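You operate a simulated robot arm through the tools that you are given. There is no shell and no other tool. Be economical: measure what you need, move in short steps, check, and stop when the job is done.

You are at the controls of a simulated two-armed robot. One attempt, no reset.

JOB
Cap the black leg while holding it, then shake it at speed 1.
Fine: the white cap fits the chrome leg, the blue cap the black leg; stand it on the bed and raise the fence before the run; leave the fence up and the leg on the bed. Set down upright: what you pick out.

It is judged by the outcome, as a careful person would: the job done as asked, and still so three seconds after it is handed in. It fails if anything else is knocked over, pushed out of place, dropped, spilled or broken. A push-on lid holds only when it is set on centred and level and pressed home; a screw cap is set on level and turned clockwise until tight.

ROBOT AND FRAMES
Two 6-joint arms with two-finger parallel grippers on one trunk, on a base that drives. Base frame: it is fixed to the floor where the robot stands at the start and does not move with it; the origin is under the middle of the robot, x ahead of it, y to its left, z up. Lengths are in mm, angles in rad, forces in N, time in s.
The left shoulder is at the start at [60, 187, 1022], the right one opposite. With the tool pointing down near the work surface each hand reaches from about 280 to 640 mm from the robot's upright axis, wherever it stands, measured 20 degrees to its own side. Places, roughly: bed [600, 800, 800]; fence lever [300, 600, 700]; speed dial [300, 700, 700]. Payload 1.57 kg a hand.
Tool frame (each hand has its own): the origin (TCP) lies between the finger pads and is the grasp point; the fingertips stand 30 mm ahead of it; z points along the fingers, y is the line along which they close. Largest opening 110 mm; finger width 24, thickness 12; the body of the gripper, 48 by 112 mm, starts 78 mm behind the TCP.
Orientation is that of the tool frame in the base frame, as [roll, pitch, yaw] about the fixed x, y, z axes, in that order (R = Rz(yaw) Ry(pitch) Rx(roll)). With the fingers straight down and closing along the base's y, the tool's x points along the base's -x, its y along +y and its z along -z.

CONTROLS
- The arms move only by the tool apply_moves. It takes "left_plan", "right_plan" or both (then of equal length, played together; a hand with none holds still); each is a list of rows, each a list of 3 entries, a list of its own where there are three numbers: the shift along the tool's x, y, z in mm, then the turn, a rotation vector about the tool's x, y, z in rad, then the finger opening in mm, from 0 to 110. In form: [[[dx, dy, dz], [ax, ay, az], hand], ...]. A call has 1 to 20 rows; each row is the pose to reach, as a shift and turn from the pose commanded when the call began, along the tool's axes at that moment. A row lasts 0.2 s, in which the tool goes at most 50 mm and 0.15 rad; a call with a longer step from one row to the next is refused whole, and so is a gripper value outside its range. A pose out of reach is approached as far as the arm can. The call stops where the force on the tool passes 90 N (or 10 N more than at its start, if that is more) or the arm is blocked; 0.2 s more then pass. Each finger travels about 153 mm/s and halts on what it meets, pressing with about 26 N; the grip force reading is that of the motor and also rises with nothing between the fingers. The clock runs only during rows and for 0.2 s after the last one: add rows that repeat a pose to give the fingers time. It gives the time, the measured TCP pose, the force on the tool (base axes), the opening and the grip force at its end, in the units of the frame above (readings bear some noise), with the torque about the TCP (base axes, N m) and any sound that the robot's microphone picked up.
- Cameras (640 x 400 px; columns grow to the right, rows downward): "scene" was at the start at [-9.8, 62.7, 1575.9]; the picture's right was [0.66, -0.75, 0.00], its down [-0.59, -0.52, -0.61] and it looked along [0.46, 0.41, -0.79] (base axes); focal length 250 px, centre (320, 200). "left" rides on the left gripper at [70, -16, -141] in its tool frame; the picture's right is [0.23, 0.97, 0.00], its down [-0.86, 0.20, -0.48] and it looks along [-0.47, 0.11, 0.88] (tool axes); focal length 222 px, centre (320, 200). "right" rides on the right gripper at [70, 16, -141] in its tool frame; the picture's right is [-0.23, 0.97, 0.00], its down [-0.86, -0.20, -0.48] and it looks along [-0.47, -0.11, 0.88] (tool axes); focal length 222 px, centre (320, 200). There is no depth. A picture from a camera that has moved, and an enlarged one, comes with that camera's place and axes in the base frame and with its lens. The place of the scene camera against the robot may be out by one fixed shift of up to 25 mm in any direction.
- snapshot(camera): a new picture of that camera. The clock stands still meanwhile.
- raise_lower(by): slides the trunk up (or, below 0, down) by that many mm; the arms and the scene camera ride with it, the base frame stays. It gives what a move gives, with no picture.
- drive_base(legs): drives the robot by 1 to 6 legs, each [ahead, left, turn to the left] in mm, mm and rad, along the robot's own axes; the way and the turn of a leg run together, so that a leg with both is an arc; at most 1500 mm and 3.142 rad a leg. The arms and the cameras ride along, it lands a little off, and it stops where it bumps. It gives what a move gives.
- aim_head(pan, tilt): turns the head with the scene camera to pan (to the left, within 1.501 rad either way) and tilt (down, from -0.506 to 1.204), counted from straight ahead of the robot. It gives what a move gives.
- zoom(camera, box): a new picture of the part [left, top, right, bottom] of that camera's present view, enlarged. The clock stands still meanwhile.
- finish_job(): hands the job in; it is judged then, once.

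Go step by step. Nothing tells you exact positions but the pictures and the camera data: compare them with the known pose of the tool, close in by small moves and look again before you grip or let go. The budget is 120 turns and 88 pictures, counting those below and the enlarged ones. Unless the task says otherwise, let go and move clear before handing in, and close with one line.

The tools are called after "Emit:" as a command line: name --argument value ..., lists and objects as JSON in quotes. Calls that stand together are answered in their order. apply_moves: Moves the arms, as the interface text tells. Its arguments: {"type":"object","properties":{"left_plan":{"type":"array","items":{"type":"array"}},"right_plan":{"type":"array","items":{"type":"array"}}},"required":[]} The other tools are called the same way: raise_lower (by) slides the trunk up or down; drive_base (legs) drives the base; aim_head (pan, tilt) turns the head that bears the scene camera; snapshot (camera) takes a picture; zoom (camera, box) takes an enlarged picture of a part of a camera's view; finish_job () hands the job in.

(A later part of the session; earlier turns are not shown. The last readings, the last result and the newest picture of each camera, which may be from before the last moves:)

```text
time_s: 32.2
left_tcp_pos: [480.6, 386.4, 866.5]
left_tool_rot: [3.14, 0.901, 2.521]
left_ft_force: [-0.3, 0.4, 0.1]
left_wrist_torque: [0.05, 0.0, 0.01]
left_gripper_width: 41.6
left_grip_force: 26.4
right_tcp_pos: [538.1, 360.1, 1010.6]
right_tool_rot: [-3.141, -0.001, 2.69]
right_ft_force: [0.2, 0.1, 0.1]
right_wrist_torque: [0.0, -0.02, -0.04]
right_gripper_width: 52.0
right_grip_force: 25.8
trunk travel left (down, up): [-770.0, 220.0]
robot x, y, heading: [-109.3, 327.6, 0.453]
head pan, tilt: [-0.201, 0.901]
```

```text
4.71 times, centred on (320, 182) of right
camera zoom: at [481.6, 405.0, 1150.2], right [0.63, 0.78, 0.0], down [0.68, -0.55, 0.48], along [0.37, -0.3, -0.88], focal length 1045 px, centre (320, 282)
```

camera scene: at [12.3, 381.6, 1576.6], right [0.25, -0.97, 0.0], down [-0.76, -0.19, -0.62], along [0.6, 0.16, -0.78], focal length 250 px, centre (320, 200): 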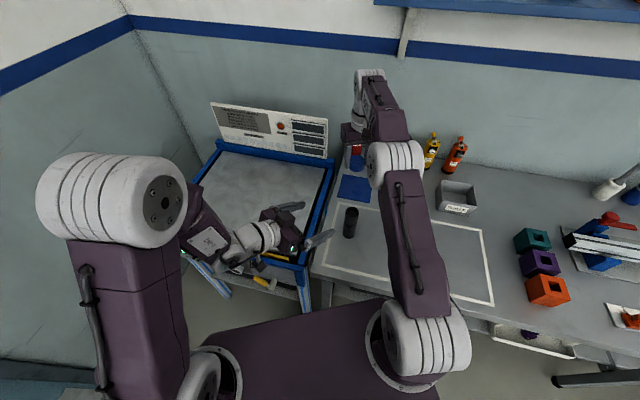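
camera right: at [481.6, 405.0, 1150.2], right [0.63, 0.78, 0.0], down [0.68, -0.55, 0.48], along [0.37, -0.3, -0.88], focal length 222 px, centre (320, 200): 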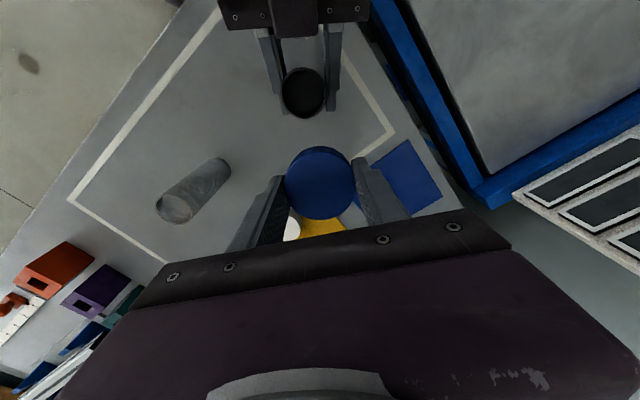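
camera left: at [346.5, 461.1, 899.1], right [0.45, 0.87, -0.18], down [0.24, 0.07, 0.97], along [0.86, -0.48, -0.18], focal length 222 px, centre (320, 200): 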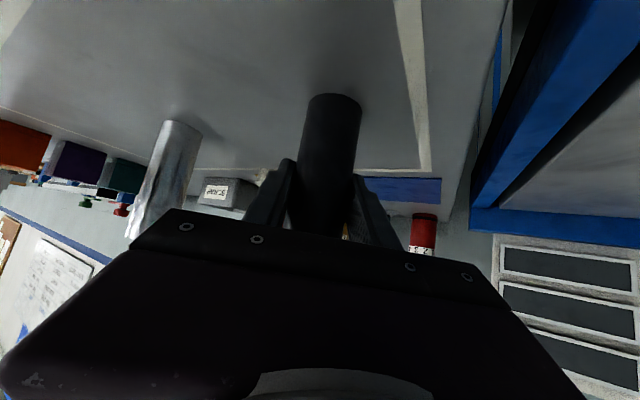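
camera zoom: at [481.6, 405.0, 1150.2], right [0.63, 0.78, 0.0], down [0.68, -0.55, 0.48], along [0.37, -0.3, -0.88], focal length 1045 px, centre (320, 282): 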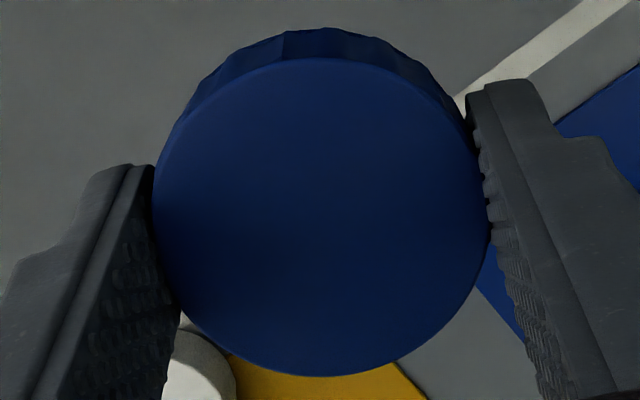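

The leg measures (62.3, −1.1) and the cap (1.9, 0.1) in the right tool frame, so the needed shift is about (60.4, −1.2). I'll move over the leg and come down to just above it, then check from the side.

Emit:
apply_moves --right_plan '[[[30, -0.6, 0], [0, 0, 0], 40], [[60.4, -1.2, 0], [0, 0, 0], 40], [[60.4, -1.2, 15], [0, 0, 0], 40], [[60.4, -1.2, 32], [0, 0, 0], 40], [[60.4, -1.2, 32], [0, 0, 0], 40]]'

Emit:
zoom --camera "right" --box '[250, 90, 390, 230]'

Emit:
zoom --camera "left" --box '[240, 80, 420, 260]'

Emit:
snapshot --camera "scene"

```text
time_s: 33.4
left_tcp_pos: [480.8, 386.5, 865.7]
left_tool_rot: [-3.14, 0.902, 2.52]
left_ft_force: [1.7, -0.3, 1.6]
left_wrist_torque: [0.02, -0.12, 0.0]
left_gripper_width: 41.4
left_grip_force: 26.1
right_tcp_pos: [485.1, 385.9, 979.1]
right_tool_rot: [-3.142, -0.002, 2.693]
right_ft_force: [0.3, -0.3, 0.0]
right_wrist_torque: [-0.01, 0.02, -0.02]
right_gripper_width: 52.1
right_grip_force: 26.1
trunk travel left (down, up): [-770.0, 220.0]
robot x, y, heading: [-106.2, 326.6, 0.449]
head pan, tilt: [-0.201, 0.901]
```

```text
2.86 times, centred on (320, 160) of right
camera zoom: at [428.9, 430.5, 1118.2], right [0.63, 0.78, 0.0], down [0.68, -0.55, 0.48], along [0.37, -0.3, -0.88], focal length 635 px, centre (320, 314)
```

zoom: 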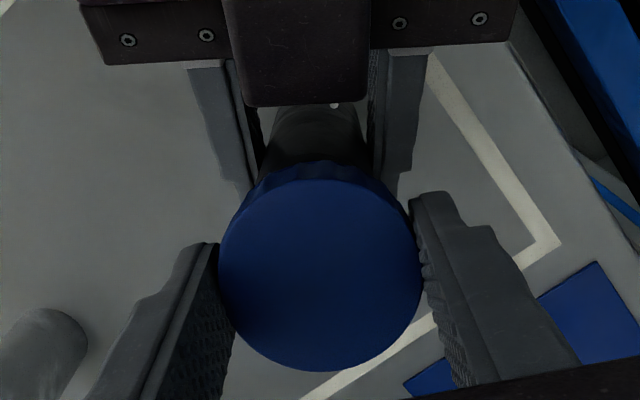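

```text
2.22 times, centred on (330, 170) of left
camera zoom: at [346.7, 461.1, 899.1], right [0.45, 0.87, -0.18], down [0.24, 0.07, 0.97], along [0.86, -0.48, -0.18], focal length 494 px, centre (298, 267)
```

zoom: 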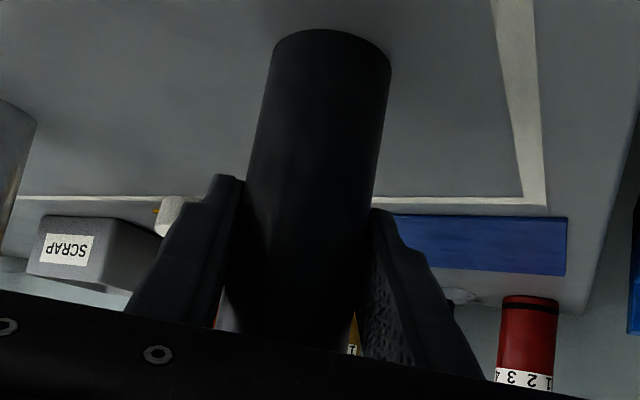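

```text
49 pictures are left
camera scene: at [-94.8, 331.5, 1696.6], right [0.25, -0.97, 0.0], down [-0.76, -0.19, -0.62], along [0.6, 0.15, -0.78], focal length 250 px, centre (320, 200)
```

scene: 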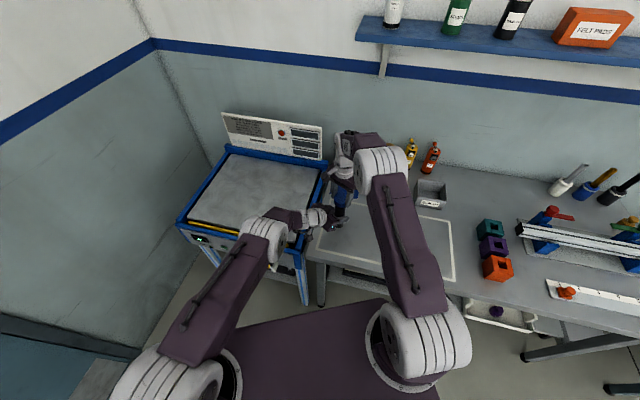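

It looks aligned. I'll come down in small steps and watch the force.

Emit:
apply_moves --right_plan '[[[0, 0, 4], [0, 0, 0], 40], [[0, 0, 8], [0, 0, 0], 40], [[0, 0, 12], [0, 0, 0], 40], [[0, 0, 12], [0, 0, 0], 40]]'

Emit:
zoom --camera "right" --box '[270, 100, 370, 200]'

```text
time_s: 34.4
left_tcp_pos: [480.2, 385.5, 866.7]
left_tool_rot: [3.141, 0.903, 2.522]
left_ft_force: [1.6, 0.4, 1.1]
left_wrist_torque: [0.01, -0.14, -0.03]
left_gripper_width: 41.6
left_grip_force: 26.3
right_tcp_pos: [483.4, 384.9, 966.0]
right_tool_rot: [3.141, 0.0, 2.692]
right_ft_force: [0.1, -0.9, -0.2]
right_wrist_torque: [-0.01, 0.02, -0.02]
right_gripper_width: 52.2
right_grip_force: 25.9
trunk travel left (down, up): [-770.0, 220.0]
robot x, y, heading: [-109.8, 326.2, 0.449]
head pan, tilt: [-0.201, 0.901]
```

```text
4.00 times, centred on (320, 150) of right
camera zoom: at [427.9, 429.6, 1106.2], right [0.63, 0.78, 0.0], down [0.68, -0.55, 0.48], along [0.37, -0.3, -0.88], focal length 888 px, centre (320, 400)
```

zoom: 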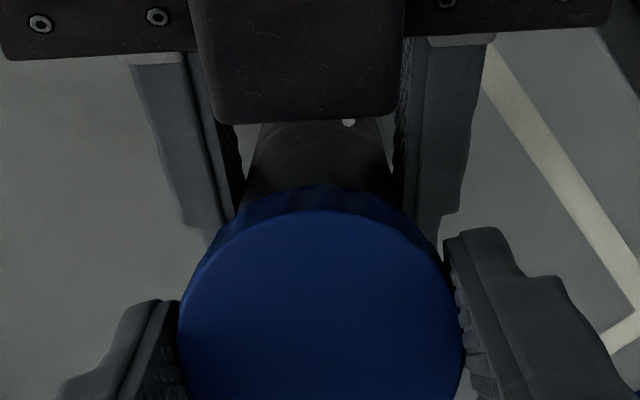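

Emit:
apply_moves --right_plan '[[[0, 0, 2], [0, 0, 0], 40], [[0, 0, 4], [0, 0, 0], 40], [[0, 0, 6], [0, 0, 0], 40], [[0, 0, 8], [0, 0, 0], 40]]'

```text
time_s: 35.4
left_tcp_pos: [479.8, 387.2, 865.5]
left_tool_rot: [-3.141, 0.902, 2.52]
left_ft_force: [5.1, 2.4, -5.9]
left_wrist_torque: [-0.37, -0.59, -0.03]
left_gripper_width: 41.5
left_grip_force: 25.9
right_tcp_pos: [484.6, 383.7, 959.3]
right_tool_rot: [3.14, 0.002, 2.694]
right_ft_force: [-2.5, -2.5, 21.6]
right_wrist_torque: [0.18, 0.48, 0.04]
right_gripper_width: 52.3
right_grip_force: 26.7
trunk travel left (down, up): [-770.0, 220.0]
robot x, y, heading: [-107.9, 325.5, 0.451]
head pan, tilt: [-0.201, 0.901]
```

Contact at 21 N, and the torque puts the touching point on the rim at tool +x, so the cap is off-centre away from that side. I'll back off a little, shift 1.5 mm towards +x, and try again.

Emit:
apply_moves --right_plan '[[[0, 0, -4], [0, 0, 0], 40], [[1.5, 0, -4], [0, 0, 0], 40], [[1.5, 0, -2], [0, 0, 0], 40], [[1.5, 0, 0], [0, 0, 0], 40], [[1.5, 0, 0], [0, 0, 0], 40]]'

```text
time_s: 36.6
left_tcp_pos: [481.3, 385.9, 866.4]
left_tool_rot: [3.14, 0.902, 2.522]
left_ft_force: [2.2, -1.5, 0.3]
left_wrist_torque: [0.06, 0.07, 0.01]
left_gripper_width: 41.2
left_grip_force: 25.7
right_tcp_pos: [483.7, 384.2, 958.8]
right_tool_rot: [-3.141, -0.001, 2.693]
right_ft_force: [-2.4, 0.8, 0.7]
right_wrist_torque: [0.03, 0.06, 0.0]
right_gripper_width: 52.5
right_grip_force: 26.3
trunk travel left (down, up): [-770.0, 220.0]
robot x, y, heading: [-108.9, 324.6, 0.452]
head pan, tilt: [-0.201, 0.901]
```

The force has vanished at the same height, so the rim has entered the cap. I'll press on gently.

Emit:
apply_moves --right_plan '[[[0, 0, 2], [0, 0, 0], 40], [[0, 0, 4], [0, 0, 0], 40], [[0, 0, 4], [0, 0, 0], 40]]'

```text
time_s: 37.4
left_tcp_pos: [480.4, 386.5, 865.4]
left_tool_rot: [-3.142, 0.9, 2.519]
left_ft_force: [3.4, -5.2, -0.7]
left_wrist_torque: [0.36, 0.18, 0.0]
left_gripper_width: 41.5
left_grip_force: 26.0
right_tcp_pos: [482.1, 384.3, 953.7]
right_tool_rot: [-3.14, 0.001, 2.692]
right_ft_force: [-3.6, 5.6, 2.2]
right_wrist_torque: [0.17, 0.14, 0.0]
right_gripper_width: 52.4
right_grip_force: 26.5
trunk travel left (down, up): [-770.0, 220.0]
robot x, y, heading: [-110.0, 326.4, 0.448]
head pan, tilt: [-0.201, 0.901]
```

Emit:
apply_moves --right_plan '[[[0.6, 0.4, 0], [0, 0, 0], 40], [[0.6, 0.4, 3], [0, 0, 0], 40], [[0.6, 0.4, 6], [0, 0, 0], 40], [[0.6, 0.4, 6], [0, 0, 0], 40]]'

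Emit:
zoom --camera "right" --box '[270, 100, 370, 200]'

```text
time_s: 38.4
left_tcp_pos: [480.7, 386.9, 867.0]
left_tool_rot: [3.141, 0.902, 2.52]
left_ft_force: [-0.1, -0.9, 1.1]
left_wrist_torque: [-0.03, 0.04, 0.02]
left_gripper_width: 41.4
left_grip_force: 26.6
right_tcp_pos: [482.7, 385.9, 947.6]
right_tool_rot: [3.14, -0.001, 2.694]
right_ft_force: [-0.2, 0.2, 0.0]
right_wrist_torque: [-0.01, -0.02, 0.01]
right_gripper_width: 52.5
right_grip_force: 26.4
trunk travel left (down, up): [-770.0, 220.0]
robot x, y, heading: [-111.2, 327.1, 0.452]
head pan, tilt: [-0.201, 0.901]
```

```text
4.00 times, centred on (320, 150) of right
camera zoom: at [426.6, 430.3, 1088.2], right [0.63, 0.78, 0.0], down [0.68, -0.55, 0.48], along [0.37, -0.3, -0.88], focal length 888 px, centre (320, 400)
```

zoom: 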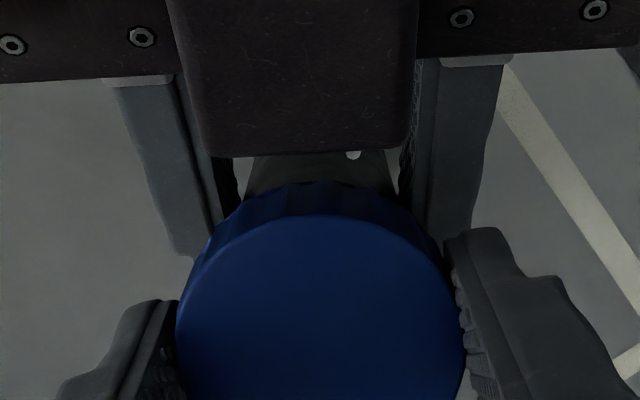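

The cap slides on freely, with no force. I'll continue down until it seats.

Emit:
apply_moves --right_plan '[[[0, 0, 2], [0, 0, 0], 40], [[0, 0, 4], [0, 0, 0], 40], [[0, 0, 6], [0, 0, 0], 40], [[0, 0, 6], [0, 0, 0], 40]]'

```text
time_s: 39.4
left_tcp_pos: [480.1, 386.5, 866.6]
left_tool_rot: [-3.141, 0.902, 2.519]
left_ft_force: [0.5, 0.1, 0.9]
left_wrist_torque: [0.07, 0.02, -0.03]
left_gripper_width: 41.5
left_grip_force: 26.1
right_tcp_pos: [482.0, 386.2, 942.5]
right_tool_rot: [3.14, 0.001, 2.693]
right_ft_force: [1.0, -0.5, -0.1]
right_wrist_torque: [0.0, -0.02, -0.02]
right_gripper_width: 52.1
right_grip_force: 26.3
trunk travel left (down, up): [-770.0, 220.0]
robot x, y, heading: [-107.9, 327.5, 0.451]
head pan, tilt: [-0.201, 0.901]
```

Emit:
apply_moves --right_plan '[[[0, 0, 2], [0, 0, 0], 40], [[0, 0, 4], [0, 0, 0], 40], [[0, 0, 6], [0, 0, 0], 40], [[0, 0, 6], [0, 0, 0], 40]]'

```text
time_s: 40.4
left_tcp_pos: [479.6, 386.1, 865.9]
left_tool_rot: [3.141, 0.901, 2.521]
left_ft_force: [11.8, 0.7, -9.6]
left_wrist_torque: [-0.06, 0.06, 0.02]
left_gripper_width: 41.4
left_grip_force: 26.2
right_tcp_pos: [481.3, 385.7, 937.1]
right_tool_rot: [3.14, 0.001, 2.693]
right_ft_force: [-5.9, -1.8, 26.7]
right_wrist_torque: [-0.04, 0.06, -0.02]
right_gripper_width: 51.9
right_grip_force: 26.3
trunk travel left (down, up): [-770.0, 220.0]
robot x, y, heading: [-110.0, 327.8, 0.457]
head pan, tilt: [-0.201, 0.901]
heard: snap
```

A snap was heard, so the cap has latched. I'll press 2 mm more to be sure it is home.

Emit:
apply_moves --right_plan '[[[0, 0, 1], [0, 0, 0], 40], [[0, 0, 2], [0, 0, 0], 40], [[0, 0, 2], [0, 0, 0], 40]]'

```text
time_s: 41.2
left_tcp_pos: [478.1, 386.9, 865.9]
left_tool_rot: [3.141, 0.902, 2.521]
left_ft_force: [4.9, 6.0, -8.2]
left_wrist_torque: [-0.08, -0.24, 0.02]
left_gripper_width: 41.3
left_grip_force: 26.3
right_tcp_pos: [482.8, 385.4, 935.9]
right_tool_rot: [3.139, 0.002, 2.693]
right_ft_force: [1.3, -4.5, 26.1]
right_wrist_torque: [-0.07, -0.01, -0.03]
right_gripper_width: 52.5
right_grip_force: 26.1
trunk travel left (down, up): [-770.0, 220.0]
robot x, y, heading: [-108.7, 326.6, 0.448]
head pan, tilt: [-0.201, 0.901]
```

It is seated. I'll relieve the pressure, open the right hand, lift away and look.

Emit:
apply_moves --right_plan '[[[0, 0, -1.5], [0, 0, 0], 52], [[0, 0, -1.5], [0, 0, 0], 75], [[0, 0, -1.5], [0, 0, 0], 75], [[0, 0, -35], [0, 0, 0], 75], [[0, 0, -75], [0, 0, 0], 75], [[0, 0, -115], [0, 0, 0], 75]]'

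Emit:
zoom --camera "right" --box '[250, 90, 390, 230]'

Emit:
zoom --camera "left" --box '[240, 80, 420, 260]'

```text
time_s: 42.6
left_tcp_pos: [480.2, 387.3, 866.9]
left_tool_rot: [-3.14, 0.904, 2.522]
left_ft_force: [-1.0, -0.2, 2.0]
left_wrist_torque: [0.03, 0.12, 0.01]
left_gripper_width: 41.2
left_grip_force: 26.1
right_tcp_pos: [482.0, 386.9, 1051.0]
right_tool_rot: [-3.141, 0.0, 2.692]
right_ft_force: [-0.3, -0.3, -0.5]
right_wrist_torque: [0.0, 0.01, -0.01]
right_gripper_width: 75.0
right_grip_force: 0.0
trunk travel left (down, up): [-770.0, 220.0]
robot x, y, heading: [-109.8, 327.4, 0.446]
head pan, tilt: [-0.201, 0.901]
```

```text
2.86 times, centred on (320, 160) of right
camera zoom: at [426.1, 432.2, 1191.6], right [0.63, 0.78, 0.0], down [0.68, -0.55, 0.48], along [0.37, -0.3, -0.88], focal length 635 px, centre (320, 314)
```

zoom: 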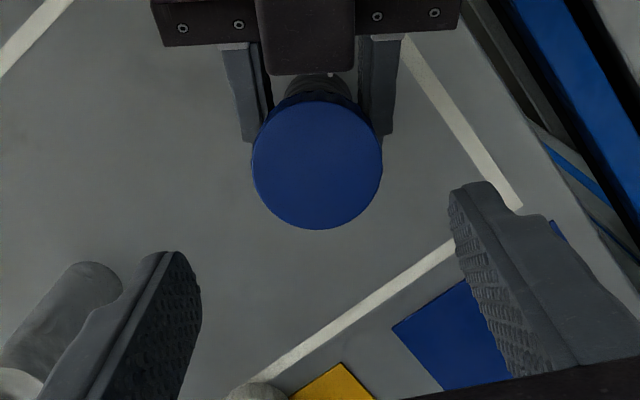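

```text
2.22 times, centred on (330, 170) of left
camera zoom: at [346.1, 461.2, 899.3], right [0.45, 0.87, -0.18], down [0.24, 0.07, 0.97], along [0.86, -0.48, -0.18], focal length 494 px, centre (298, 267)
```

zoom: 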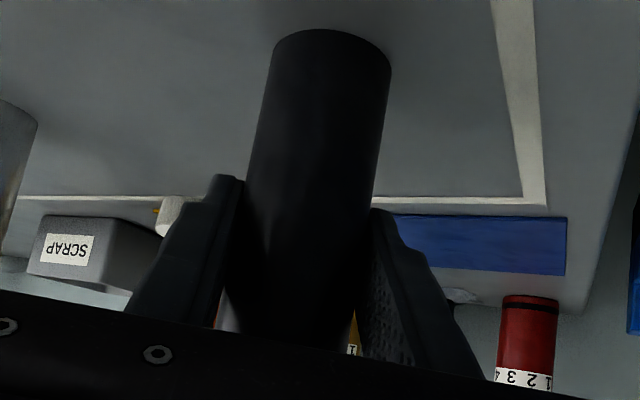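

The cap sits centred and level on the leg. I'll raise the trunk to lift the held leg, then drive left so that it comes over the machine bed.

Emit:
raise_lower --by 30

Emit:
raise_lower --by 120

Emit:
snapshot --camera "right"

```text
time_s: 43.3
left_tcp_pos: [480.1, 386.9, 896.1]
left_tool_rot: [-3.139, 0.901, 2.52]
left_ft_force: [-0.4, -0.5, -2.5]
left_wrist_torque: [-0.01, -0.01, 0.02]
left_gripper_width: 41.5
left_grip_force: 25.8
right_tcp_pos: [483.0, 387.3, 1081.2]
right_tool_rot: [3.14, 0.002, 2.693]
right_ft_force: [0.0, -0.2, -0.8]
right_wrist_torque: [0.0, 0.01, 0.01]
right_gripper_width: 74.9
right_grip_force: 0.1
trunk travel left (down, up): [-800.0, 190.0]
robot x, y, heading: [-107.2, 325.3, 0.449]
head pan, tilt: [-0.201, 0.901]
```

```text
time_s: 44.8
left_tcp_pos: [480.7, 386.5, 1015.8]
left_tool_rot: [-3.141, 0.9, 2.52]
left_ft_force: [0.1, 0.4, -3.4]
left_wrist_torque: [0.0, 0.01, -0.04]
left_gripper_width: 41.2
left_grip_force: 25.8
right_tcp_pos: [481.9, 386.6, 1201.0]
right_tool_rot: [3.141, 0.001, 2.692]
right_ft_force: [-1.1, 0.9, 0.0]
right_wrist_torque: [0.02, -0.03, -0.03]
right_gripper_width: 74.9
right_grip_force: 0.1
trunk travel left (down, up): [-920.0, 70.0]
robot x, y, heading: [-111.8, 329.6, 0.452]
head pan, tilt: [-0.201, 0.901]
```

```text
44 pictures are left
camera right: at [427.3, 432.3, 1340.7], right [0.63, 0.78, 0.0], down [0.68, -0.55, 0.48], along [0.37, -0.3, -0.88], focal length 222 px, centre (320, 200)
```

right: 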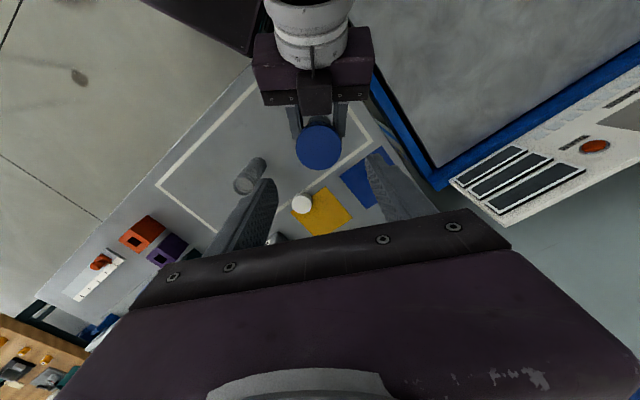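

The leg is lifted (about 0.3 kg) with the cap on. Now I'll drive so that it comes over the bed.

Emit:
drive_base --legs '[[195, 337, 0]]'

Emit:
snapshot --camera "scene"

Emit:
snapshot --camera "right"

```text
time_s: 47.2
left_tcp_pos: [513.6, 763.6, 1016.7]
left_tool_rot: [3.14, 0.9, 2.52]
left_ft_force: [1.0, -0.8, -2.9]
left_wrist_torque: [0.0, 0.02, 0.02]
left_gripper_width: 41.6
left_grip_force: 26.2
right_tcp_pos: [515.5, 763.1, 1202.3]
right_tool_rot: [3.141, -0.001, 2.695]
right_ft_force: [-0.4, 0.0, -0.1]
right_wrist_torque: [0.04, -0.03, 0.02]
right_gripper_width: 74.9
right_grip_force: 0.0
trunk travel left (down, up): [-920.0, 70.0]
robot x, y, heading: [-78.8, 702.2, 0.451]
head pan, tilt: [-0.201, 0.901]
```

```text
43 pictures are left
camera scene: at [-62.5, 707.5, 1846.6], right [0.25, -0.97, 0.0], down [-0.76, -0.19, -0.62], along [0.6, 0.16, -0.78], focal length 250 px, centre (320, 200)
```

scene: 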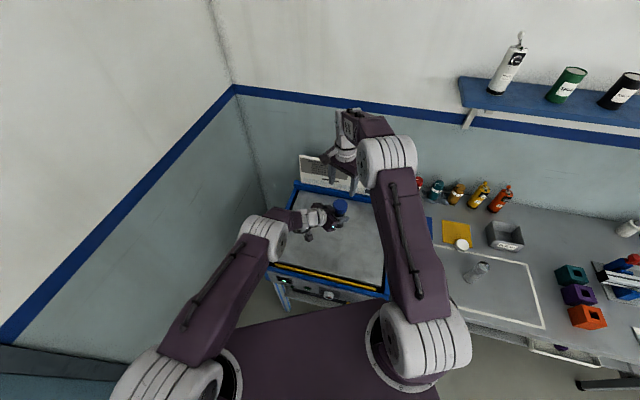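

```text
42 pictures are left
camera right: at [459.2, 809.1, 1341.1], right [0.63, 0.78, 0.0], down [0.68, -0.55, 0.48], along [0.37, -0.3, -0.88], focal length 222 px, centre (320, 200)
```

right: 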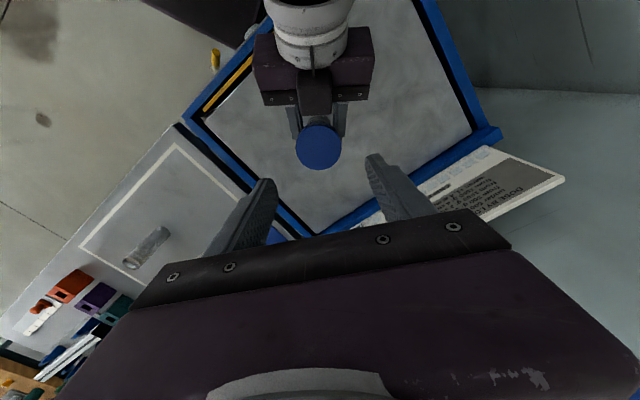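

The leg is over the bed. There is an instruction plate at the back of the machine, which I'll read.

Emit:
zoom --camera "right" --box '[380, 130, 580, 240]'

Emit:
zoom --camera "scene" --box '[250, 140, 400, 300]'

```text
3.20 times, centred on (480, 185) of right
camera zoom: at [459.2, 809.1, 1341.1], right [0.63, 0.78, 0.0], down [0.68, -0.55, 0.48], along [0.37, -0.3, -0.88], focal length 711 px, centre (-192, 248)
```

zoom: 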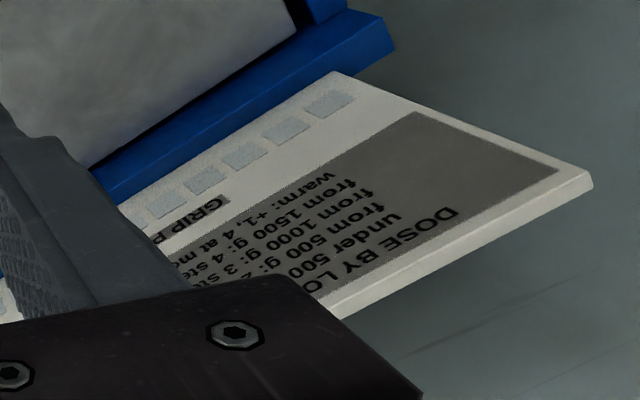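

```text
2.50 times, centred on (325, 220) of scene
camera zoom: at [-62.5, 707.5, 1846.6], right [0.25, -0.97, 0.0], down [-0.76, -0.19, -0.62], along [0.6, 0.16, -0.78], focal length 624 px, centre (308, 150)
```

zoom: 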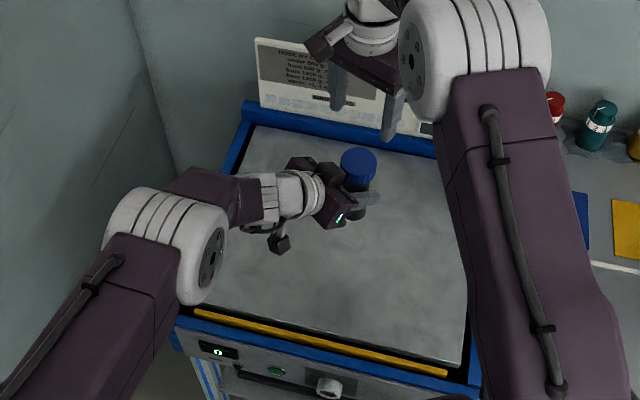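

The plate only gives a dosing table, which doesn't matter here. I'll move the leg a little further onto the bed and lower it.

Emit:
apply_moves --left_plan '[[[-7, 13, 8.8], [0, 0, 0], 30], [[-14, 26, 17.6], [0, 0, 0], 30], [[-20.9, 38.9, 26.4], [0, 0, 0], 30]]'

Emit:
raise_lower --by -120

Emit:
snapshot --camera "left"

```text
time_s: 48.0
left_tcp_pos: [542.5, 774.9, 1015.9]
left_tool_rot: [-3.137, 0.902, 2.523]
left_ft_force: [0.9, 0.5, -3.0]
left_wrist_torque: [0.0, 0.02, -0.01]
left_gripper_width: 41.5
left_grip_force: 25.9
left hand out of reach, approached as far as the arm can: row 2, 3
right_tcp_pos: [514.3, 766.5, 1200.8]
right_tool_rot: [3.141, 0.0, 2.693]
right_ft_force: [-0.6, -0.3, 0.4]
right_wrist_torque: [0.0, -0.02, 0.02]
right_gripper_width: 75.1
right_grip_force: 0.1
trunk travel left (down, up): [-920.0, 70.0]
robot x, y, heading: [-75.4, 707.0, 0.451]
head pan, tilt: [-0.201, 0.901]
```

```text
time_s: 49.5
left_tcp_pos: [542.1, 774.5, 895.7]
left_tool_rot: [-3.138, 0.903, 2.521]
left_ft_force: [-0.9, 0.2, -1.9]
left_wrist_torque: [0.01, -0.02, -0.06]
left_gripper_width: 41.4
left_grip_force: 25.7
right_tcp_pos: [514.2, 765.1, 1079.3]
right_tool_rot: [-3.141, 0.0, 2.693]
right_ft_force: [-0.1, -0.9, -0.9]
right_wrist_torque: [-0.01, 0.0, -0.01]
right_gripper_width: 74.9
right_grip_force: 0.0
trunk travel left (down, up): [-800.0, 190.0]
robot x, y, heading: [-77.7, 708.2, 0.454]
head pan, tilt: [-0.201, 0.901]
```

```text
39 pictures are left
camera left: at [408.4, 849.2, 928.3], right [0.45, 0.87, -0.18], down [0.24, 0.07, 0.97], along [0.86, -0.48, -0.18], focal length 222 px, centre (320, 200)
```

left: 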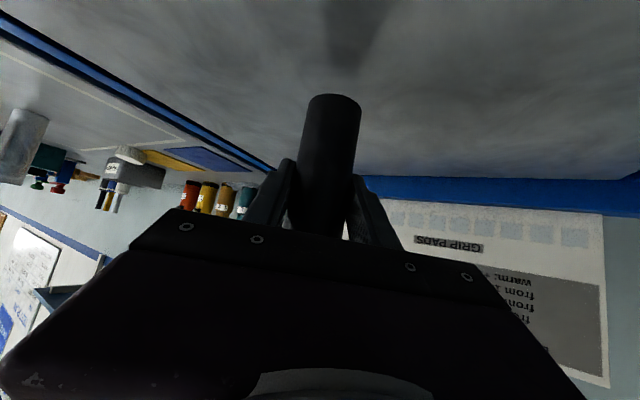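

Emit:
raise_lower --by -15

Emit:
zoom --camera "left" --box '[260, 20, 420, 180]'

```text
time_s: 50.2
left_tcp_pos: [542.8, 774.0, 879.7]
left_tool_rot: [-3.139, 0.904, 2.522]
left_ft_force: [0.6, -0.7, -2.3]
left_wrist_torque: [-0.04, -0.01, 0.0]
left_gripper_width: 41.4
left_grip_force: 26.1
right_tcp_pos: [515.6, 765.9, 1066.0]
right_tool_rot: [-3.14, 0.0, 2.693]
right_ft_force: [0.7, -0.2, -0.1]
right_wrist_torque: [-0.03, -0.01, 0.0]
right_gripper_width: 74.9
right_grip_force: 0.0
trunk travel left (down, up): [-785.0, 205.0]
robot x, y, heading: [-77.1, 706.0, 0.45]
head pan, tilt: [-0.201, 0.901]
```

```text
2.50 times, centred on (340, 100) of left
camera zoom: at [408.5, 849.2, 913.1], right [0.45, 0.87, -0.18], down [0.24, 0.07, 0.97], along [0.86, -0.48, -0.18], focal length 555 px, centre (270, 450)
```

zoom: 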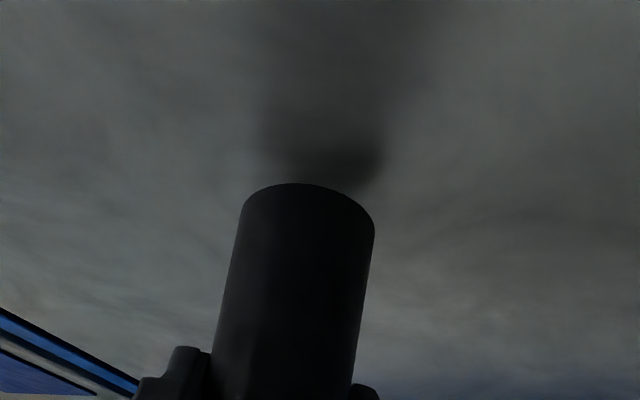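

Emit:
raise_lower --by -7

Emit:
apply_moves --left_plan '[[[1.6, 0, 1.2], [0, 0, 0], 30], [[1.6, 0, 1.2], [0, 0, 0], 30]]'

```text
time_s: 50.7
left_tcp_pos: [542.4, 773.9, 873.2]
left_tool_rot: [-3.139, 0.902, 2.52]
left_ft_force: [0.1, -0.6, -2.5]
left_wrist_torque: [-0.03, -0.02, -0.02]
left_gripper_width: 41.3
left_grip_force: 26.4
right_tcp_pos: [516.0, 764.4, 1058.5]
right_tool_rot: [-3.141, 0.0, 2.694]
right_ft_force: [-0.3, 0.5, 0.2]
right_wrist_torque: [0.0, 0.02, -0.02]
right_gripper_width: 74.7
right_grip_force: 0.1
trunk travel left (down, up): [-778.0, 212.0]
robot x, y, heading: [-81.6, 706.5, 0.453]
head pan, tilt: [-0.201, 0.901]
```

```text
time_s: 51.3
left_tcp_pos: [541.4, 773.8, 870.7]
left_tool_rot: [-3.139, 0.901, 2.521]
left_ft_force: [0.1, -0.4, -2.1]
left_wrist_torque: [-0.02, 0.01, -0.01]
left_gripper_width: 41.3
left_grip_force: 26.0
right_tcp_pos: [515.4, 766.4, 1058.2]
right_tool_rot: [-3.141, 0.0, 2.692]
right_ft_force: [-0.2, 0.2, -0.2]
right_wrist_torque: [-0.05, -0.01, 0.01]
right_gripper_width: 75.2
right_grip_force: 0.1
trunk travel left (down, up): [-778.0, 212.0]
robot x, y, heading: [-78.2, 706.5, 0.455]
head pan, tilt: [-0.201, 0.901]
```

Emit:
apply_moves --left_plan '[[[1.2, 0, 0.9], [0, 0, 0], 30], [[1.2, 0, 0.9], [0, 0, 0], 30]]'

Emit:
apply_moves --left_plan '[[[1.2, 0, 0.9], [0, 0, 0], 30], [[1.2, 0, 0.9], [0, 0, 0], 30]]'

Emit:
zoom --camera "left" --box '[260, 20, 420, 180]'

```text
time_s: 51.9
left_tcp_pos: [541.1, 774.4, 869.6]
left_tool_rot: [-3.138, 0.906, 2.521]
left_ft_force: [-0.6, 0.2, -2.3]
left_wrist_torque: [0.02, -0.05, 0.02]
left_gripper_width: 41.5
left_grip_force: 26.4
right_tcp_pos: [514.5, 766.8, 1059.8]
right_tool_rot: [3.14, -0.001, 2.692]
right_ft_force: [-0.5, -0.5, -0.2]
right_wrist_torque: [0.0, -0.02, 0.05]
right_gripper_width: 75.1
right_grip_force: 0.2
trunk travel left (down, up): [-778.0, 212.0]
robot x, y, heading: [-75.4, 703.9, 0.453]
head pan, tilt: [-0.201, 0.901]
```

```text
time_s: 52.5
left_tcp_pos: [541.8, 774.4, 870.9]
left_tool_rot: [-3.14, 0.906, 2.519]
left_ft_force: [-0.2, 0.4, -2.4]
left_wrist_torque: [-0.02, -0.04, -0.01]
left_gripper_width: 41.6
left_grip_force: 25.2
right_tcp_pos: [515.2, 765.4, 1059.0]
right_tool_rot: [3.141, 0.0, 2.693]
right_ft_force: [0.7, -0.1, 0.2]
right_wrist_torque: [-0.02, 0.01, -0.01]
right_gripper_width: 75.1
right_grip_force: 0.1
trunk travel left (down, up): [-778.0, 212.0]
robot x, y, heading: [-78.9, 704.6, 0.452]
head pan, tilt: [-0.201, 0.901]
```

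```text
2.50 times, centred on (340, 100) of left
camera zoom: at [407.0, 849.9, 902.9], right [0.45, 0.87, -0.18], down [0.24, 0.07, 0.97], along [0.86, -0.48, -0.18], focal length 555 px, centre (270, 450)
```

zoom: 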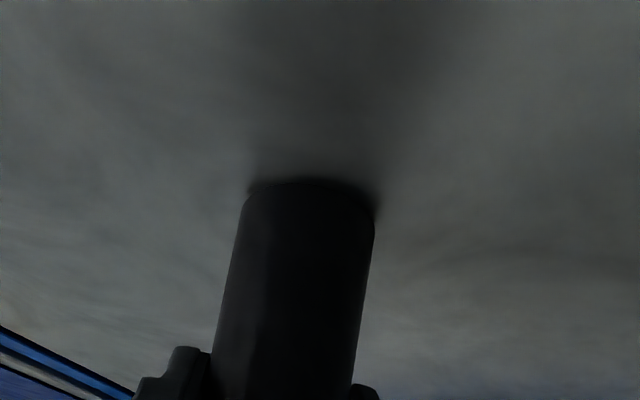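

Emit:
raise_lower --by -2

Emit:
raise_lower --by -1

```text
time_s: 53.0
left_tcp_pos: [540.8, 774.6, 867.6]
left_tool_rot: [-3.138, 0.904, 2.519]
left_ft_force: [0.2, -0.1, -2.8]
left_wrist_torque: [0.03, 0.01, 0.02]
left_gripper_width: 41.5
left_grip_force: 25.6
right_tcp_pos: [516.1, 766.0, 1055.9]
right_tool_rot: [3.141, 0.001, 2.692]
right_ft_force: [-0.3, 0.9, 0.1]
right_wrist_torque: [0.0, 0.04, -0.02]
right_gripper_width: 75.0
right_grip_force: 0.1
trunk travel left (down, up): [-776.0, 214.0]
robot x, y, heading: [-74.9, 705.6, 0.451]
head pan, tilt: [-0.201, 0.901]
```

```text
time_s: 53.5
left_tcp_pos: [541.6, 775.2, 866.3]
left_tool_rot: [-3.137, 0.904, 2.521]
left_ft_force: [-0.9, 0.9, -3.2]
left_wrist_torque: [0.04, -0.02, -0.03]
left_gripper_width: 41.4
left_grip_force: 26.4
right_tcp_pos: [514.6, 766.3, 1056.6]
right_tool_rot: [-3.141, -0.001, 2.692]
right_ft_force: [0.5, -0.6, -1.0]
right_wrist_torque: [-0.02, 0.03, -0.01]
right_gripper_width: 74.9
right_grip_force: 0.1
trunk travel left (down, up): [-775.0, 215.0]
robot x, y, heading: [-76.7, 704.2, 0.455]
head pan, tilt: [-0.201, 0.901]
```

Emit:
raise_lower --by -1.5

Emit:
raise_lower --by -1

Emit:
zoom --camera "left" --box '[260, 20, 420, 180]'

```text
time_s: 54.1
left_tcp_pos: [539.9, 774.3, 866.6]
left_tool_rot: [-3.139, 0.905, 2.52]
left_ft_force: [-0.1, 0.9, 1.3]
left_wrist_torque: [0.05, 0.04, -0.01]
left_gripper_width: 41.6
left_grip_force: 25.5
right_tcp_pos: [514.0, 766.4, 1054.7]
right_tool_rot: [-3.141, 0.001, 2.692]
right_ft_force: [0.2, 0.1, 0.2]
right_wrist_torque: [-0.02, -0.02, -0.01]
right_gripper_width: 75.0
right_grip_force: 0.1
trunk travel left (down, up): [-774.0, 217.0]
robot x, y, heading: [-80.0, 703.8, 0.45]
head pan, tilt: [-0.201, 0.901]
```

```text
time_s: 54.6
left_tcp_pos: [541.2, 775.1, 865.1]
left_tool_rot: [-3.141, 0.905, 2.519]
left_ft_force: [1.2, 0.2, 7.0]
left_wrist_torque: [0.14, 0.12, -0.01]
left_gripper_width: 41.4
left_grip_force: 26.0
right_tcp_pos: [513.8, 765.6, 1053.1]
right_tool_rot: [3.141, -0.001, 2.693]
right_ft_force: [-0.1, 0.4, -0.2]
right_wrist_torque: [0.02, -0.05, 0.02]
right_gripper_width: 75.0
right_grip_force: 0.1
trunk travel left (down, up): [-772.0, 218.0]
robot x, y, heading: [-76.6, 703.4, 0.453]
head pan, tilt: [-0.201, 0.901]
```

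```text
2.50 times, centred on (340, 100) of left
camera zoom: at [406.8, 849.8, 898.8], right [0.45, 0.87, -0.18], down [0.24, 0.07, 0.97], along [0.86, -0.48, -0.17], focal length 555 px, centre (270, 450)
```

zoom: 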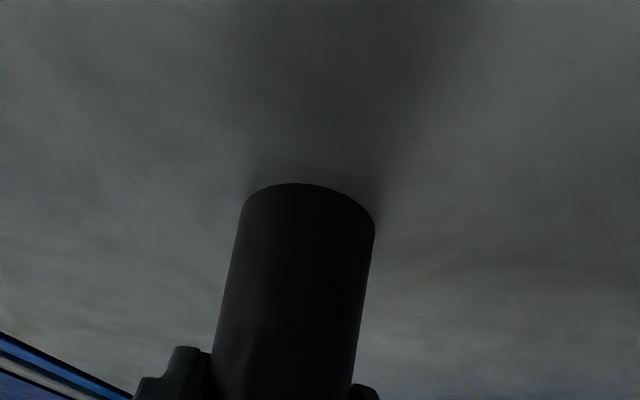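

The leg stands on the bed (contact about 9 N, bed z≈797). I'll open the left hand slowly and rise clear with the trunk.

Emit:
apply_moves --left_plan '[[[0, 0, 0], [0, 0, 0], 44], [[0, 0, 0], [0, 0, 0], 60], [[0, 0, 0], [0, 0, 0], 85], [[0, 0, 0], [0, 0, 0], 110], [[0, 0, 0], [0, 0, 0], 110]]'

Emit:
snapshot --camera "left"

Emit:
snapshot --camera "right"

```text
time_s: 55.8
left_tcp_pos: [540.9, 773.5, 864.6]
left_tool_rot: [-3.139, 0.903, 2.521]
left_ft_force: [0.3, 0.5, -0.1]
left_wrist_torque: [-0.03, -0.02, 0.0]
left_gripper_width: 109.9
left_grip_force: 0.1
right_tcp_pos: [513.4, 765.0, 1052.8]
right_tool_rot: [-3.141, 0.002, 2.693]
right_ft_force: [0.2, -0.1, -0.7]
right_wrist_torque: [0.01, -0.03, 0.02]
right_gripper_width: 75.0
right_grip_force: 0.1
trunk travel left (down, up): [-772.0, 218.0]
robot x, y, heading: [-76.7, 706.9, 0.453]
head pan, tilt: [-0.201, 0.901]
```

```text
35 pictures are left
camera left: at [406.7, 849.9, 897.6], right [0.45, 0.87, -0.18], down [0.24, 0.07, 0.97], along [0.86, -0.48, -0.18], focal length 222 px, centre (320, 200)
```

left: 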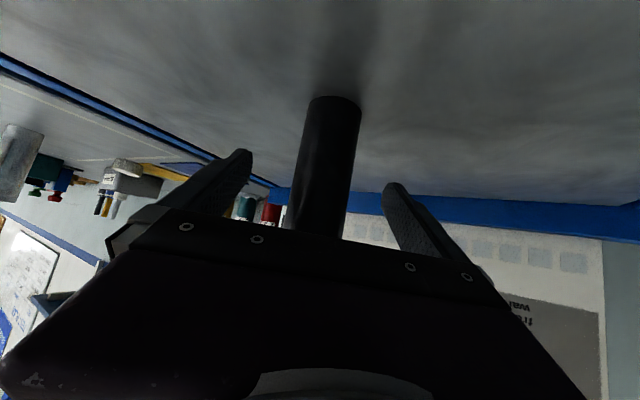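

```text
34 pictures are left
camera right: at [458.9, 811.1, 1193.6], right [0.63, 0.78, 0.0], down [0.68, -0.55, 0.48], along [0.37, -0.3, -0.88], focal length 222 px, centre (320, 200)
```

right: 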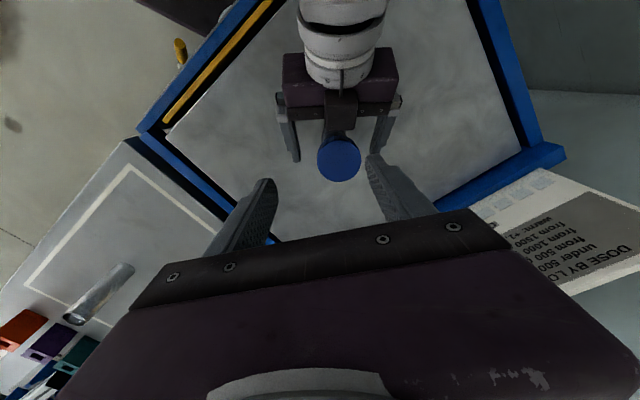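

The leg stands free on the bed. I'll rise clear, back off, face the machine, and look at the panel.

Emit:
raise_lower --by 200

Emit:
drive_base --legs '[[-150, 0, 0], [0, 0, -0.45]]'

Emit:
aim_head --pan 0.0 --tilt 1.0

Emit:
snapshot --camera "scene"

```text
time_s: 57.9
left_tcp_pos: [541.7, 774.2, 1064.5]
left_tool_rot: [-3.138, 0.903, 2.521]
left_ft_force: [-0.8, -0.5, -0.1]
left_wrist_torque: [0.0, 0.0, -0.02]
left_gripper_width: 110.2
left_grip_force: 0.0
right_tcp_pos: [514.8, 766.4, 1252.6]
right_tool_rot: [-3.141, -0.001, 2.693]
right_ft_force: [-0.3, 0.2, 0.8]
right_wrist_torque: [0.0, 0.01, -0.02]
right_gripper_width: 75.2
right_grip_force: 0.0
trunk travel left (down, up): [-972.0, 17.0]
robot x, y, heading: [-75.5, 705.3, 0.453]
head pan, tilt: [-0.201, 0.901]
```

```text
time_s: 60.6
left_tcp_pos: [372.8, 434.6, 1064.8]
left_tool_rot: [-3.139, 0.904, 2.072]
left_ft_force: [0.1, -0.6, 0.4]
left_wrist_torque: [-0.03, -0.01, -0.01]
left_gripper_width: 109.9
left_grip_force: 0.1
right_tcp_pos: [344.7, 437.1, 1254.8]
right_tool_rot: [-3.14, 0.002, 2.244]
right_ft_force: [0.0, 0.8, -0.3]
right_wrist_torque: [-0.03, 0.01, 0.04]
right_gripper_width: 75.1
right_grip_force: 0.1
trunk travel left (down, up): [-972.0, 17.0]
robot x, y, heading: [-215.2, 638.4, 0.003]
head pan, tilt: [-0.201, 0.901]
```

```text
time_s: 61.4
left_tcp_pos: [373.0, 434.0, 1063.7]
left_tool_rot: [-3.137, 0.904, 2.068]
left_ft_force: [0.7, -0.5, -0.3]
left_wrist_torque: [0.0, 0.0, -0.05]
left_gripper_width: 110.0
left_grip_force: 0.1
right_tcp_pos: [345.0, 436.3, 1253.8]
right_tool_rot: [-3.14, 0.002, 2.245]
right_ft_force: [-0.3, -0.1, 0.3]
right_wrist_torque: [0.02, -0.02, -0.01]
right_gripper_width: 75.0
right_grip_force: 0.1
trunk travel left (down, up): [-972.0, 17.0]
robot x, y, heading: [-212.6, 638.2, 0.005]
head pan, tilt: [0.0, 1.0]
```

```text
33 pictures are left
camera scene: at [-209.5, 651.1, 1891.9], right [0.0, -1.0, 0.0], down [-0.84, 0.0, -0.54], along [0.54, 0.0, -0.84], focal length 250 px, centre (320, 200)
```

scene: 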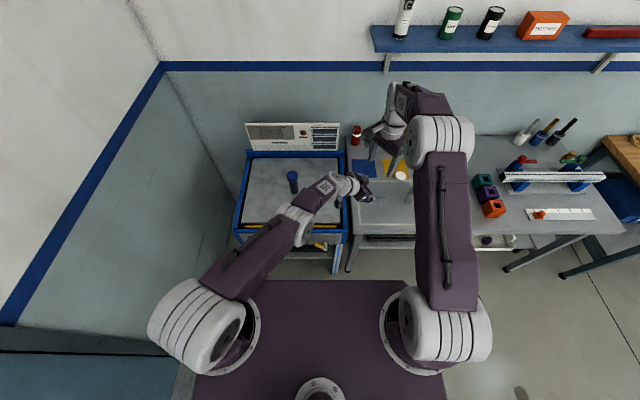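

Emit:
zoom --camera "scene" --box '[220, 140, 360, 270]'

```text
3.08 times, centred on (290, 205) of scene
camera zoom: at [-209.5, 651.1, 1891.9], right [0.0, -1.0, 0.0], down [-0.84, 0.0, -0.54], along [0.54, 0.0, -0.84], focal length 768 px, centre (412, 185)
```

zoom: 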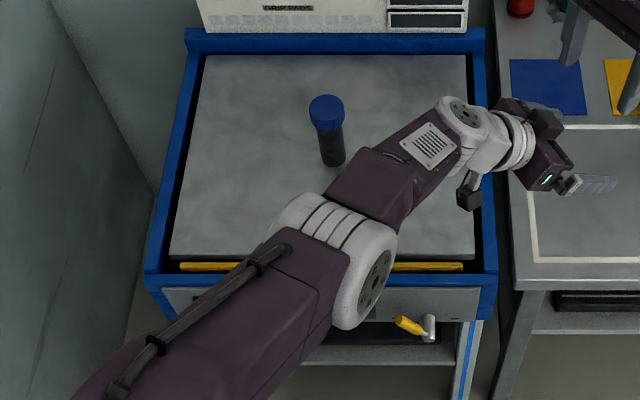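

The capped leg stands upright on the bed. To work the panel I'll back off, bring the left hand in front of the panel pointing forward and down, and lower the trunk for a look.

Emit:
drive_base --legs '[[-90, -130, 0]]'

Emit:
apply_moves --left_plan '[[[26.7, 14.3, -30], [-0.105, 0, -0.083], 60], [[53.4, 28.6, -60], [-0.21, 0, -0.166], 60], [[80, 43, -90], [-0.315, 0, -0.249], 60], [[107, 57, -120], [-0.42, 0, -0.332], 60], [[133.6, 71.5, -150], [-0.525, 0, -0.414], 60], [[160, 86, -179], [-0.63, 0, -0.497], 60], [[187, 100, -209], [-0.735, 0, -0.58], 60], [[213.8, 114.4, -239.3], [-0.84, 0, -0.663], 60]]'

Emit:
apply_moves --left_plan '[[[0, 0, 0], [0, 0.13, 0], 20], [[0, 0, 0], [0, 0.26, 0], 20], [[0, 0, 0], [0, 0.4, 0], 0]]'

Emit:
raise_lower --by -180

Emit:
snapshot --camera "left"

```text
time_s: 62.8
left_tcp_pos: [283.0, 302.6, 1063.9]
left_tool_rot: [-3.133, 0.905, 2.069]
left_ft_force: [0.5, 0.5, -0.3]
left_wrist_torque: [-0.01, 0.04, -0.04]
left_gripper_width: 109.9
left_grip_force: 0.0
right_tcp_pos: [256.1, 305.1, 1253.4]
right_tool_rot: [-3.138, 0.0, 2.241]
right_ft_force: [-0.3, 0.7, 0.2]
right_wrist_torque: [0.0, 0.02, 0.05]
right_gripper_width: 75.1
right_grip_force: 0.2
trunk travel left (down, up): [-972.0, 17.0]
robot x, y, heading: [-305.0, 507.5, -0.001]
head pan, tilt: [0.0, 1.0]
```

```text
time_s: 64.6
left_tcp_pos: [263.7, 716.8, 1044.7]
left_tool_rot: [-2.985, 0.876, -3.076]
left_ft_force: [-0.2, 0.0, -0.5]
left_wrist_torque: [-0.03, 0.04, -0.01]
left_gripper_width: 59.8
left_grip_force: 0.1
left hand out of reach, approached as far as the arm can: row 4, 5, 6, 7, 8
right_tcp_pos: [253.6, 304.2, 1252.4]
right_tool_rot: [-3.141, 0.0, 2.239]
right_ft_force: [0.1, 1.0, 0.7]
right_wrist_torque: [0.0, -0.03, 0.02]
right_gripper_width: 75.1
right_grip_force: 0.1
trunk travel left (down, up): [-972.0, 17.0]
robot x, y, heading: [-305.7, 505.3, -0.002]
head pan, tilt: [0.0, 1.0]
```

```text
time_s: 65.4
left_tcp_pos: [263.8, 716.4, 1045.5]
left_tool_rot: [-3.032, 0.476, 3.138]
left_ft_force: [0.3, -0.3, 0.3]
left_wrist_torque: [-0.02, -0.03, 0.02]
left_gripper_width: 0.0
left_grip_force: 21.2
right_tcp_pos: [253.9, 303.7, 1254.0]
right_tool_rot: [-3.14, 0.002, 2.239]
right_ft_force: [-0.1, 0.3, -0.6]
right_wrist_torque: [-0.04, -0.02, 0.01]
right_gripper_width: 75.0
right_grip_force: 0.1
trunk travel left (down, up): [-972.0, 17.0]
robot x, y, heading: [-303.2, 502.0, -0.002]
head pan, tilt: [0.0, 1.0]
```

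```text
time_s: 67.4
left_tcp_pos: [263.4, 715.4, 865.9]
left_tool_rot: [-3.031, 0.477, 3.14]
left_ft_force: [0.3, 0.4, -0.2]
left_wrist_torque: [0.03, -0.02, -0.03]
left_gripper_width: 0.2
left_grip_force: 21.3
right_tcp_pos: [253.4, 303.1, 1073.9]
right_tool_rot: [-3.14, -0.001, 2.242]
right_ft_force: [0.4, 0.2, 0.6]
right_wrist_torque: [-0.02, 0.01, 0.0]
right_gripper_width: 75.0
right_grip_force: 0.1
trunk travel left (down, up): [-793.0, 197.0]
robot x, y, heading: [-309.0, 508.6, 0.002]
head pan, tilt: [0.0, 1.0]
```

```text
31 pictures are left
camera left: at [136.6, 713.3, 960.1], right [-0.15, 0.97, -0.2], down [0.55, 0.25, 0.8], along [0.82, 0.01, -0.57], focal length 222 px, centre (320, 200)
```

left: 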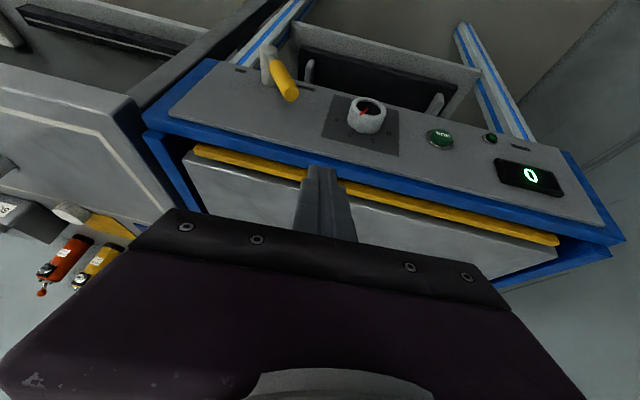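

Emit:
zoom --camera "left" --box '[240, 30, 420, 160]'

Emit:
zoom --camera "left" --box '[410, 110, 590, 220]'

```text
3.08 times, centred on (330, 95) of left
camera zoom: at [136.6, 713.3, 960.1], right [-0.15, 0.97, -0.2], down [0.55, 0.25, 0.8], along [0.82, 0.01, -0.57], focal length 684 px, centre (289, 523)
```

zoom: 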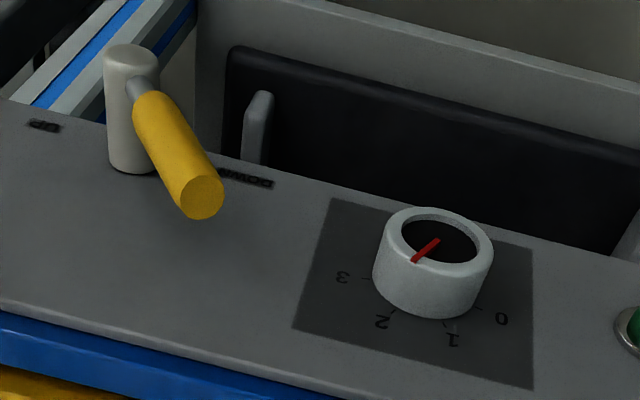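

```text
3.56 times, centred on (500, 165) of left
camera zoom: at [136.6, 713.3, 960.1], right [-0.15, 0.97, -0.2], down [0.55, 0.25, 0.8], along [0.82, 0.01, -0.57], focal length 790 px, centre (-320, 324)
```

zoom: 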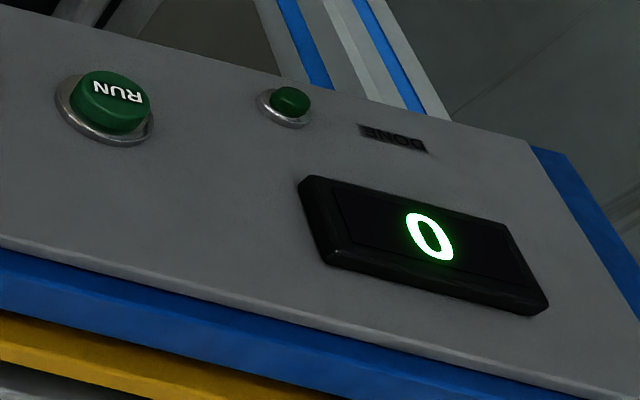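

Triangulation shows the panel is vertical at x≈305. The lever pivots near (·, 614, 690), and its yellow grip now points up-left to (270, 659, 747), the DOWN side; UP lies to the right. The dial centre is at (743, 721) and reads about 2, and RUN is at (303, 847, 701). I'll point the left tool straight down with fingers closed, just left of the lever.

Emit:
apply_moves --left_plan '[[[-1, -6, 1], [-0.027, 0.119, -0.0066], 0], [[-2.5, -11, 2.6], [-0.054, 0.238, -0.013], 0], [[-4, -17, 4], [-0.081, 0.357, -0.02], 0], [[-5.3, -22.6, 5.3], [-0.1085, 0.4766, -0.0264], 0], [[-5.3, -22.6, 5.3], [-0.1085, 0.4766, -0.0264], 0]]'

Emit:
raise_lower --by -60

Emit:
snapshot --camera "left"

```text
time_s: 68.6
left_tcp_pos: [268.0, 692.3, 866.3]
left_tool_rot: [3.138, -0.001, 3.14]
left_ft_force: [0.3, 1.5, -0.6]
left_wrist_torque: [-0.02, -0.03, 0.02]
left_gripper_width: 0.0
left_grip_force: 21.1
left hand out of reach, approached as far as the arm can: row 1, 2, 3, 4
right_tcp_pos: [254.9, 304.9, 1074.4]
right_tool_rot: [-3.141, -0.001, 2.242]
right_ft_force: [-0.3, -0.5, -0.4]
right_wrist_torque: [0.02, 0.02, 0.01]
right_gripper_width: 75.0
right_grip_force: 0.0
trunk travel left (down, up): [-793.0, 197.0]
robot x, y, heading: [-302.8, 507.5, -0.005]
head pan, tilt: [0.0, 1.0]
```

```text
time_s: 69.6
left_tcp_pos: [268.9, 692.8, 806.1]
left_tool_rot: [3.139, 0.0, 3.141]
left_ft_force: [0.1, -0.1, -0.8]
left_wrist_torque: [0.01, -0.02, -0.06]
left_gripper_width: 0.0
left_grip_force: 21.5
right_tcp_pos: [253.8, 303.5, 1013.2]
right_tool_rot: [-3.142, -0.001, 2.24]
right_ft_force: [0.4, -1.3, -0.3]
right_wrist_torque: [0.03, 0.04, 0.01]
right_gripper_width: 75.1
right_grip_force: 0.1
trunk travel left (down, up): [-732.0, 257.0]
robot x, y, heading: [-302.4, 503.7, -0.004]
head pan, tilt: [0.0, 1.0]
```

```text
28 pictures are left
camera left: at [199.6, 674.1, 946.8], right [-0.23, 0.97, 0.0], down [0.86, 0.2, 0.48], along [0.47, 0.11, -0.88], focal length 222 px, centre (320, 200)
```

left: 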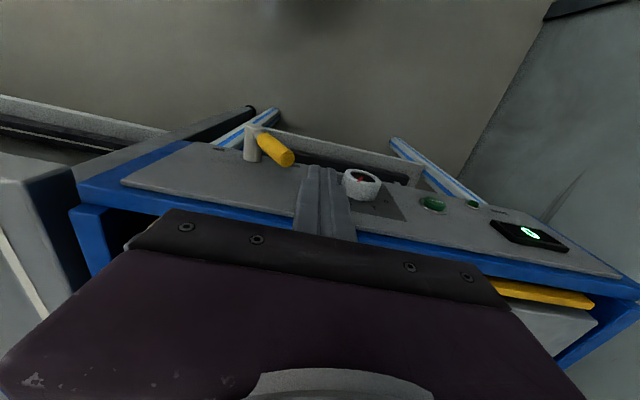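

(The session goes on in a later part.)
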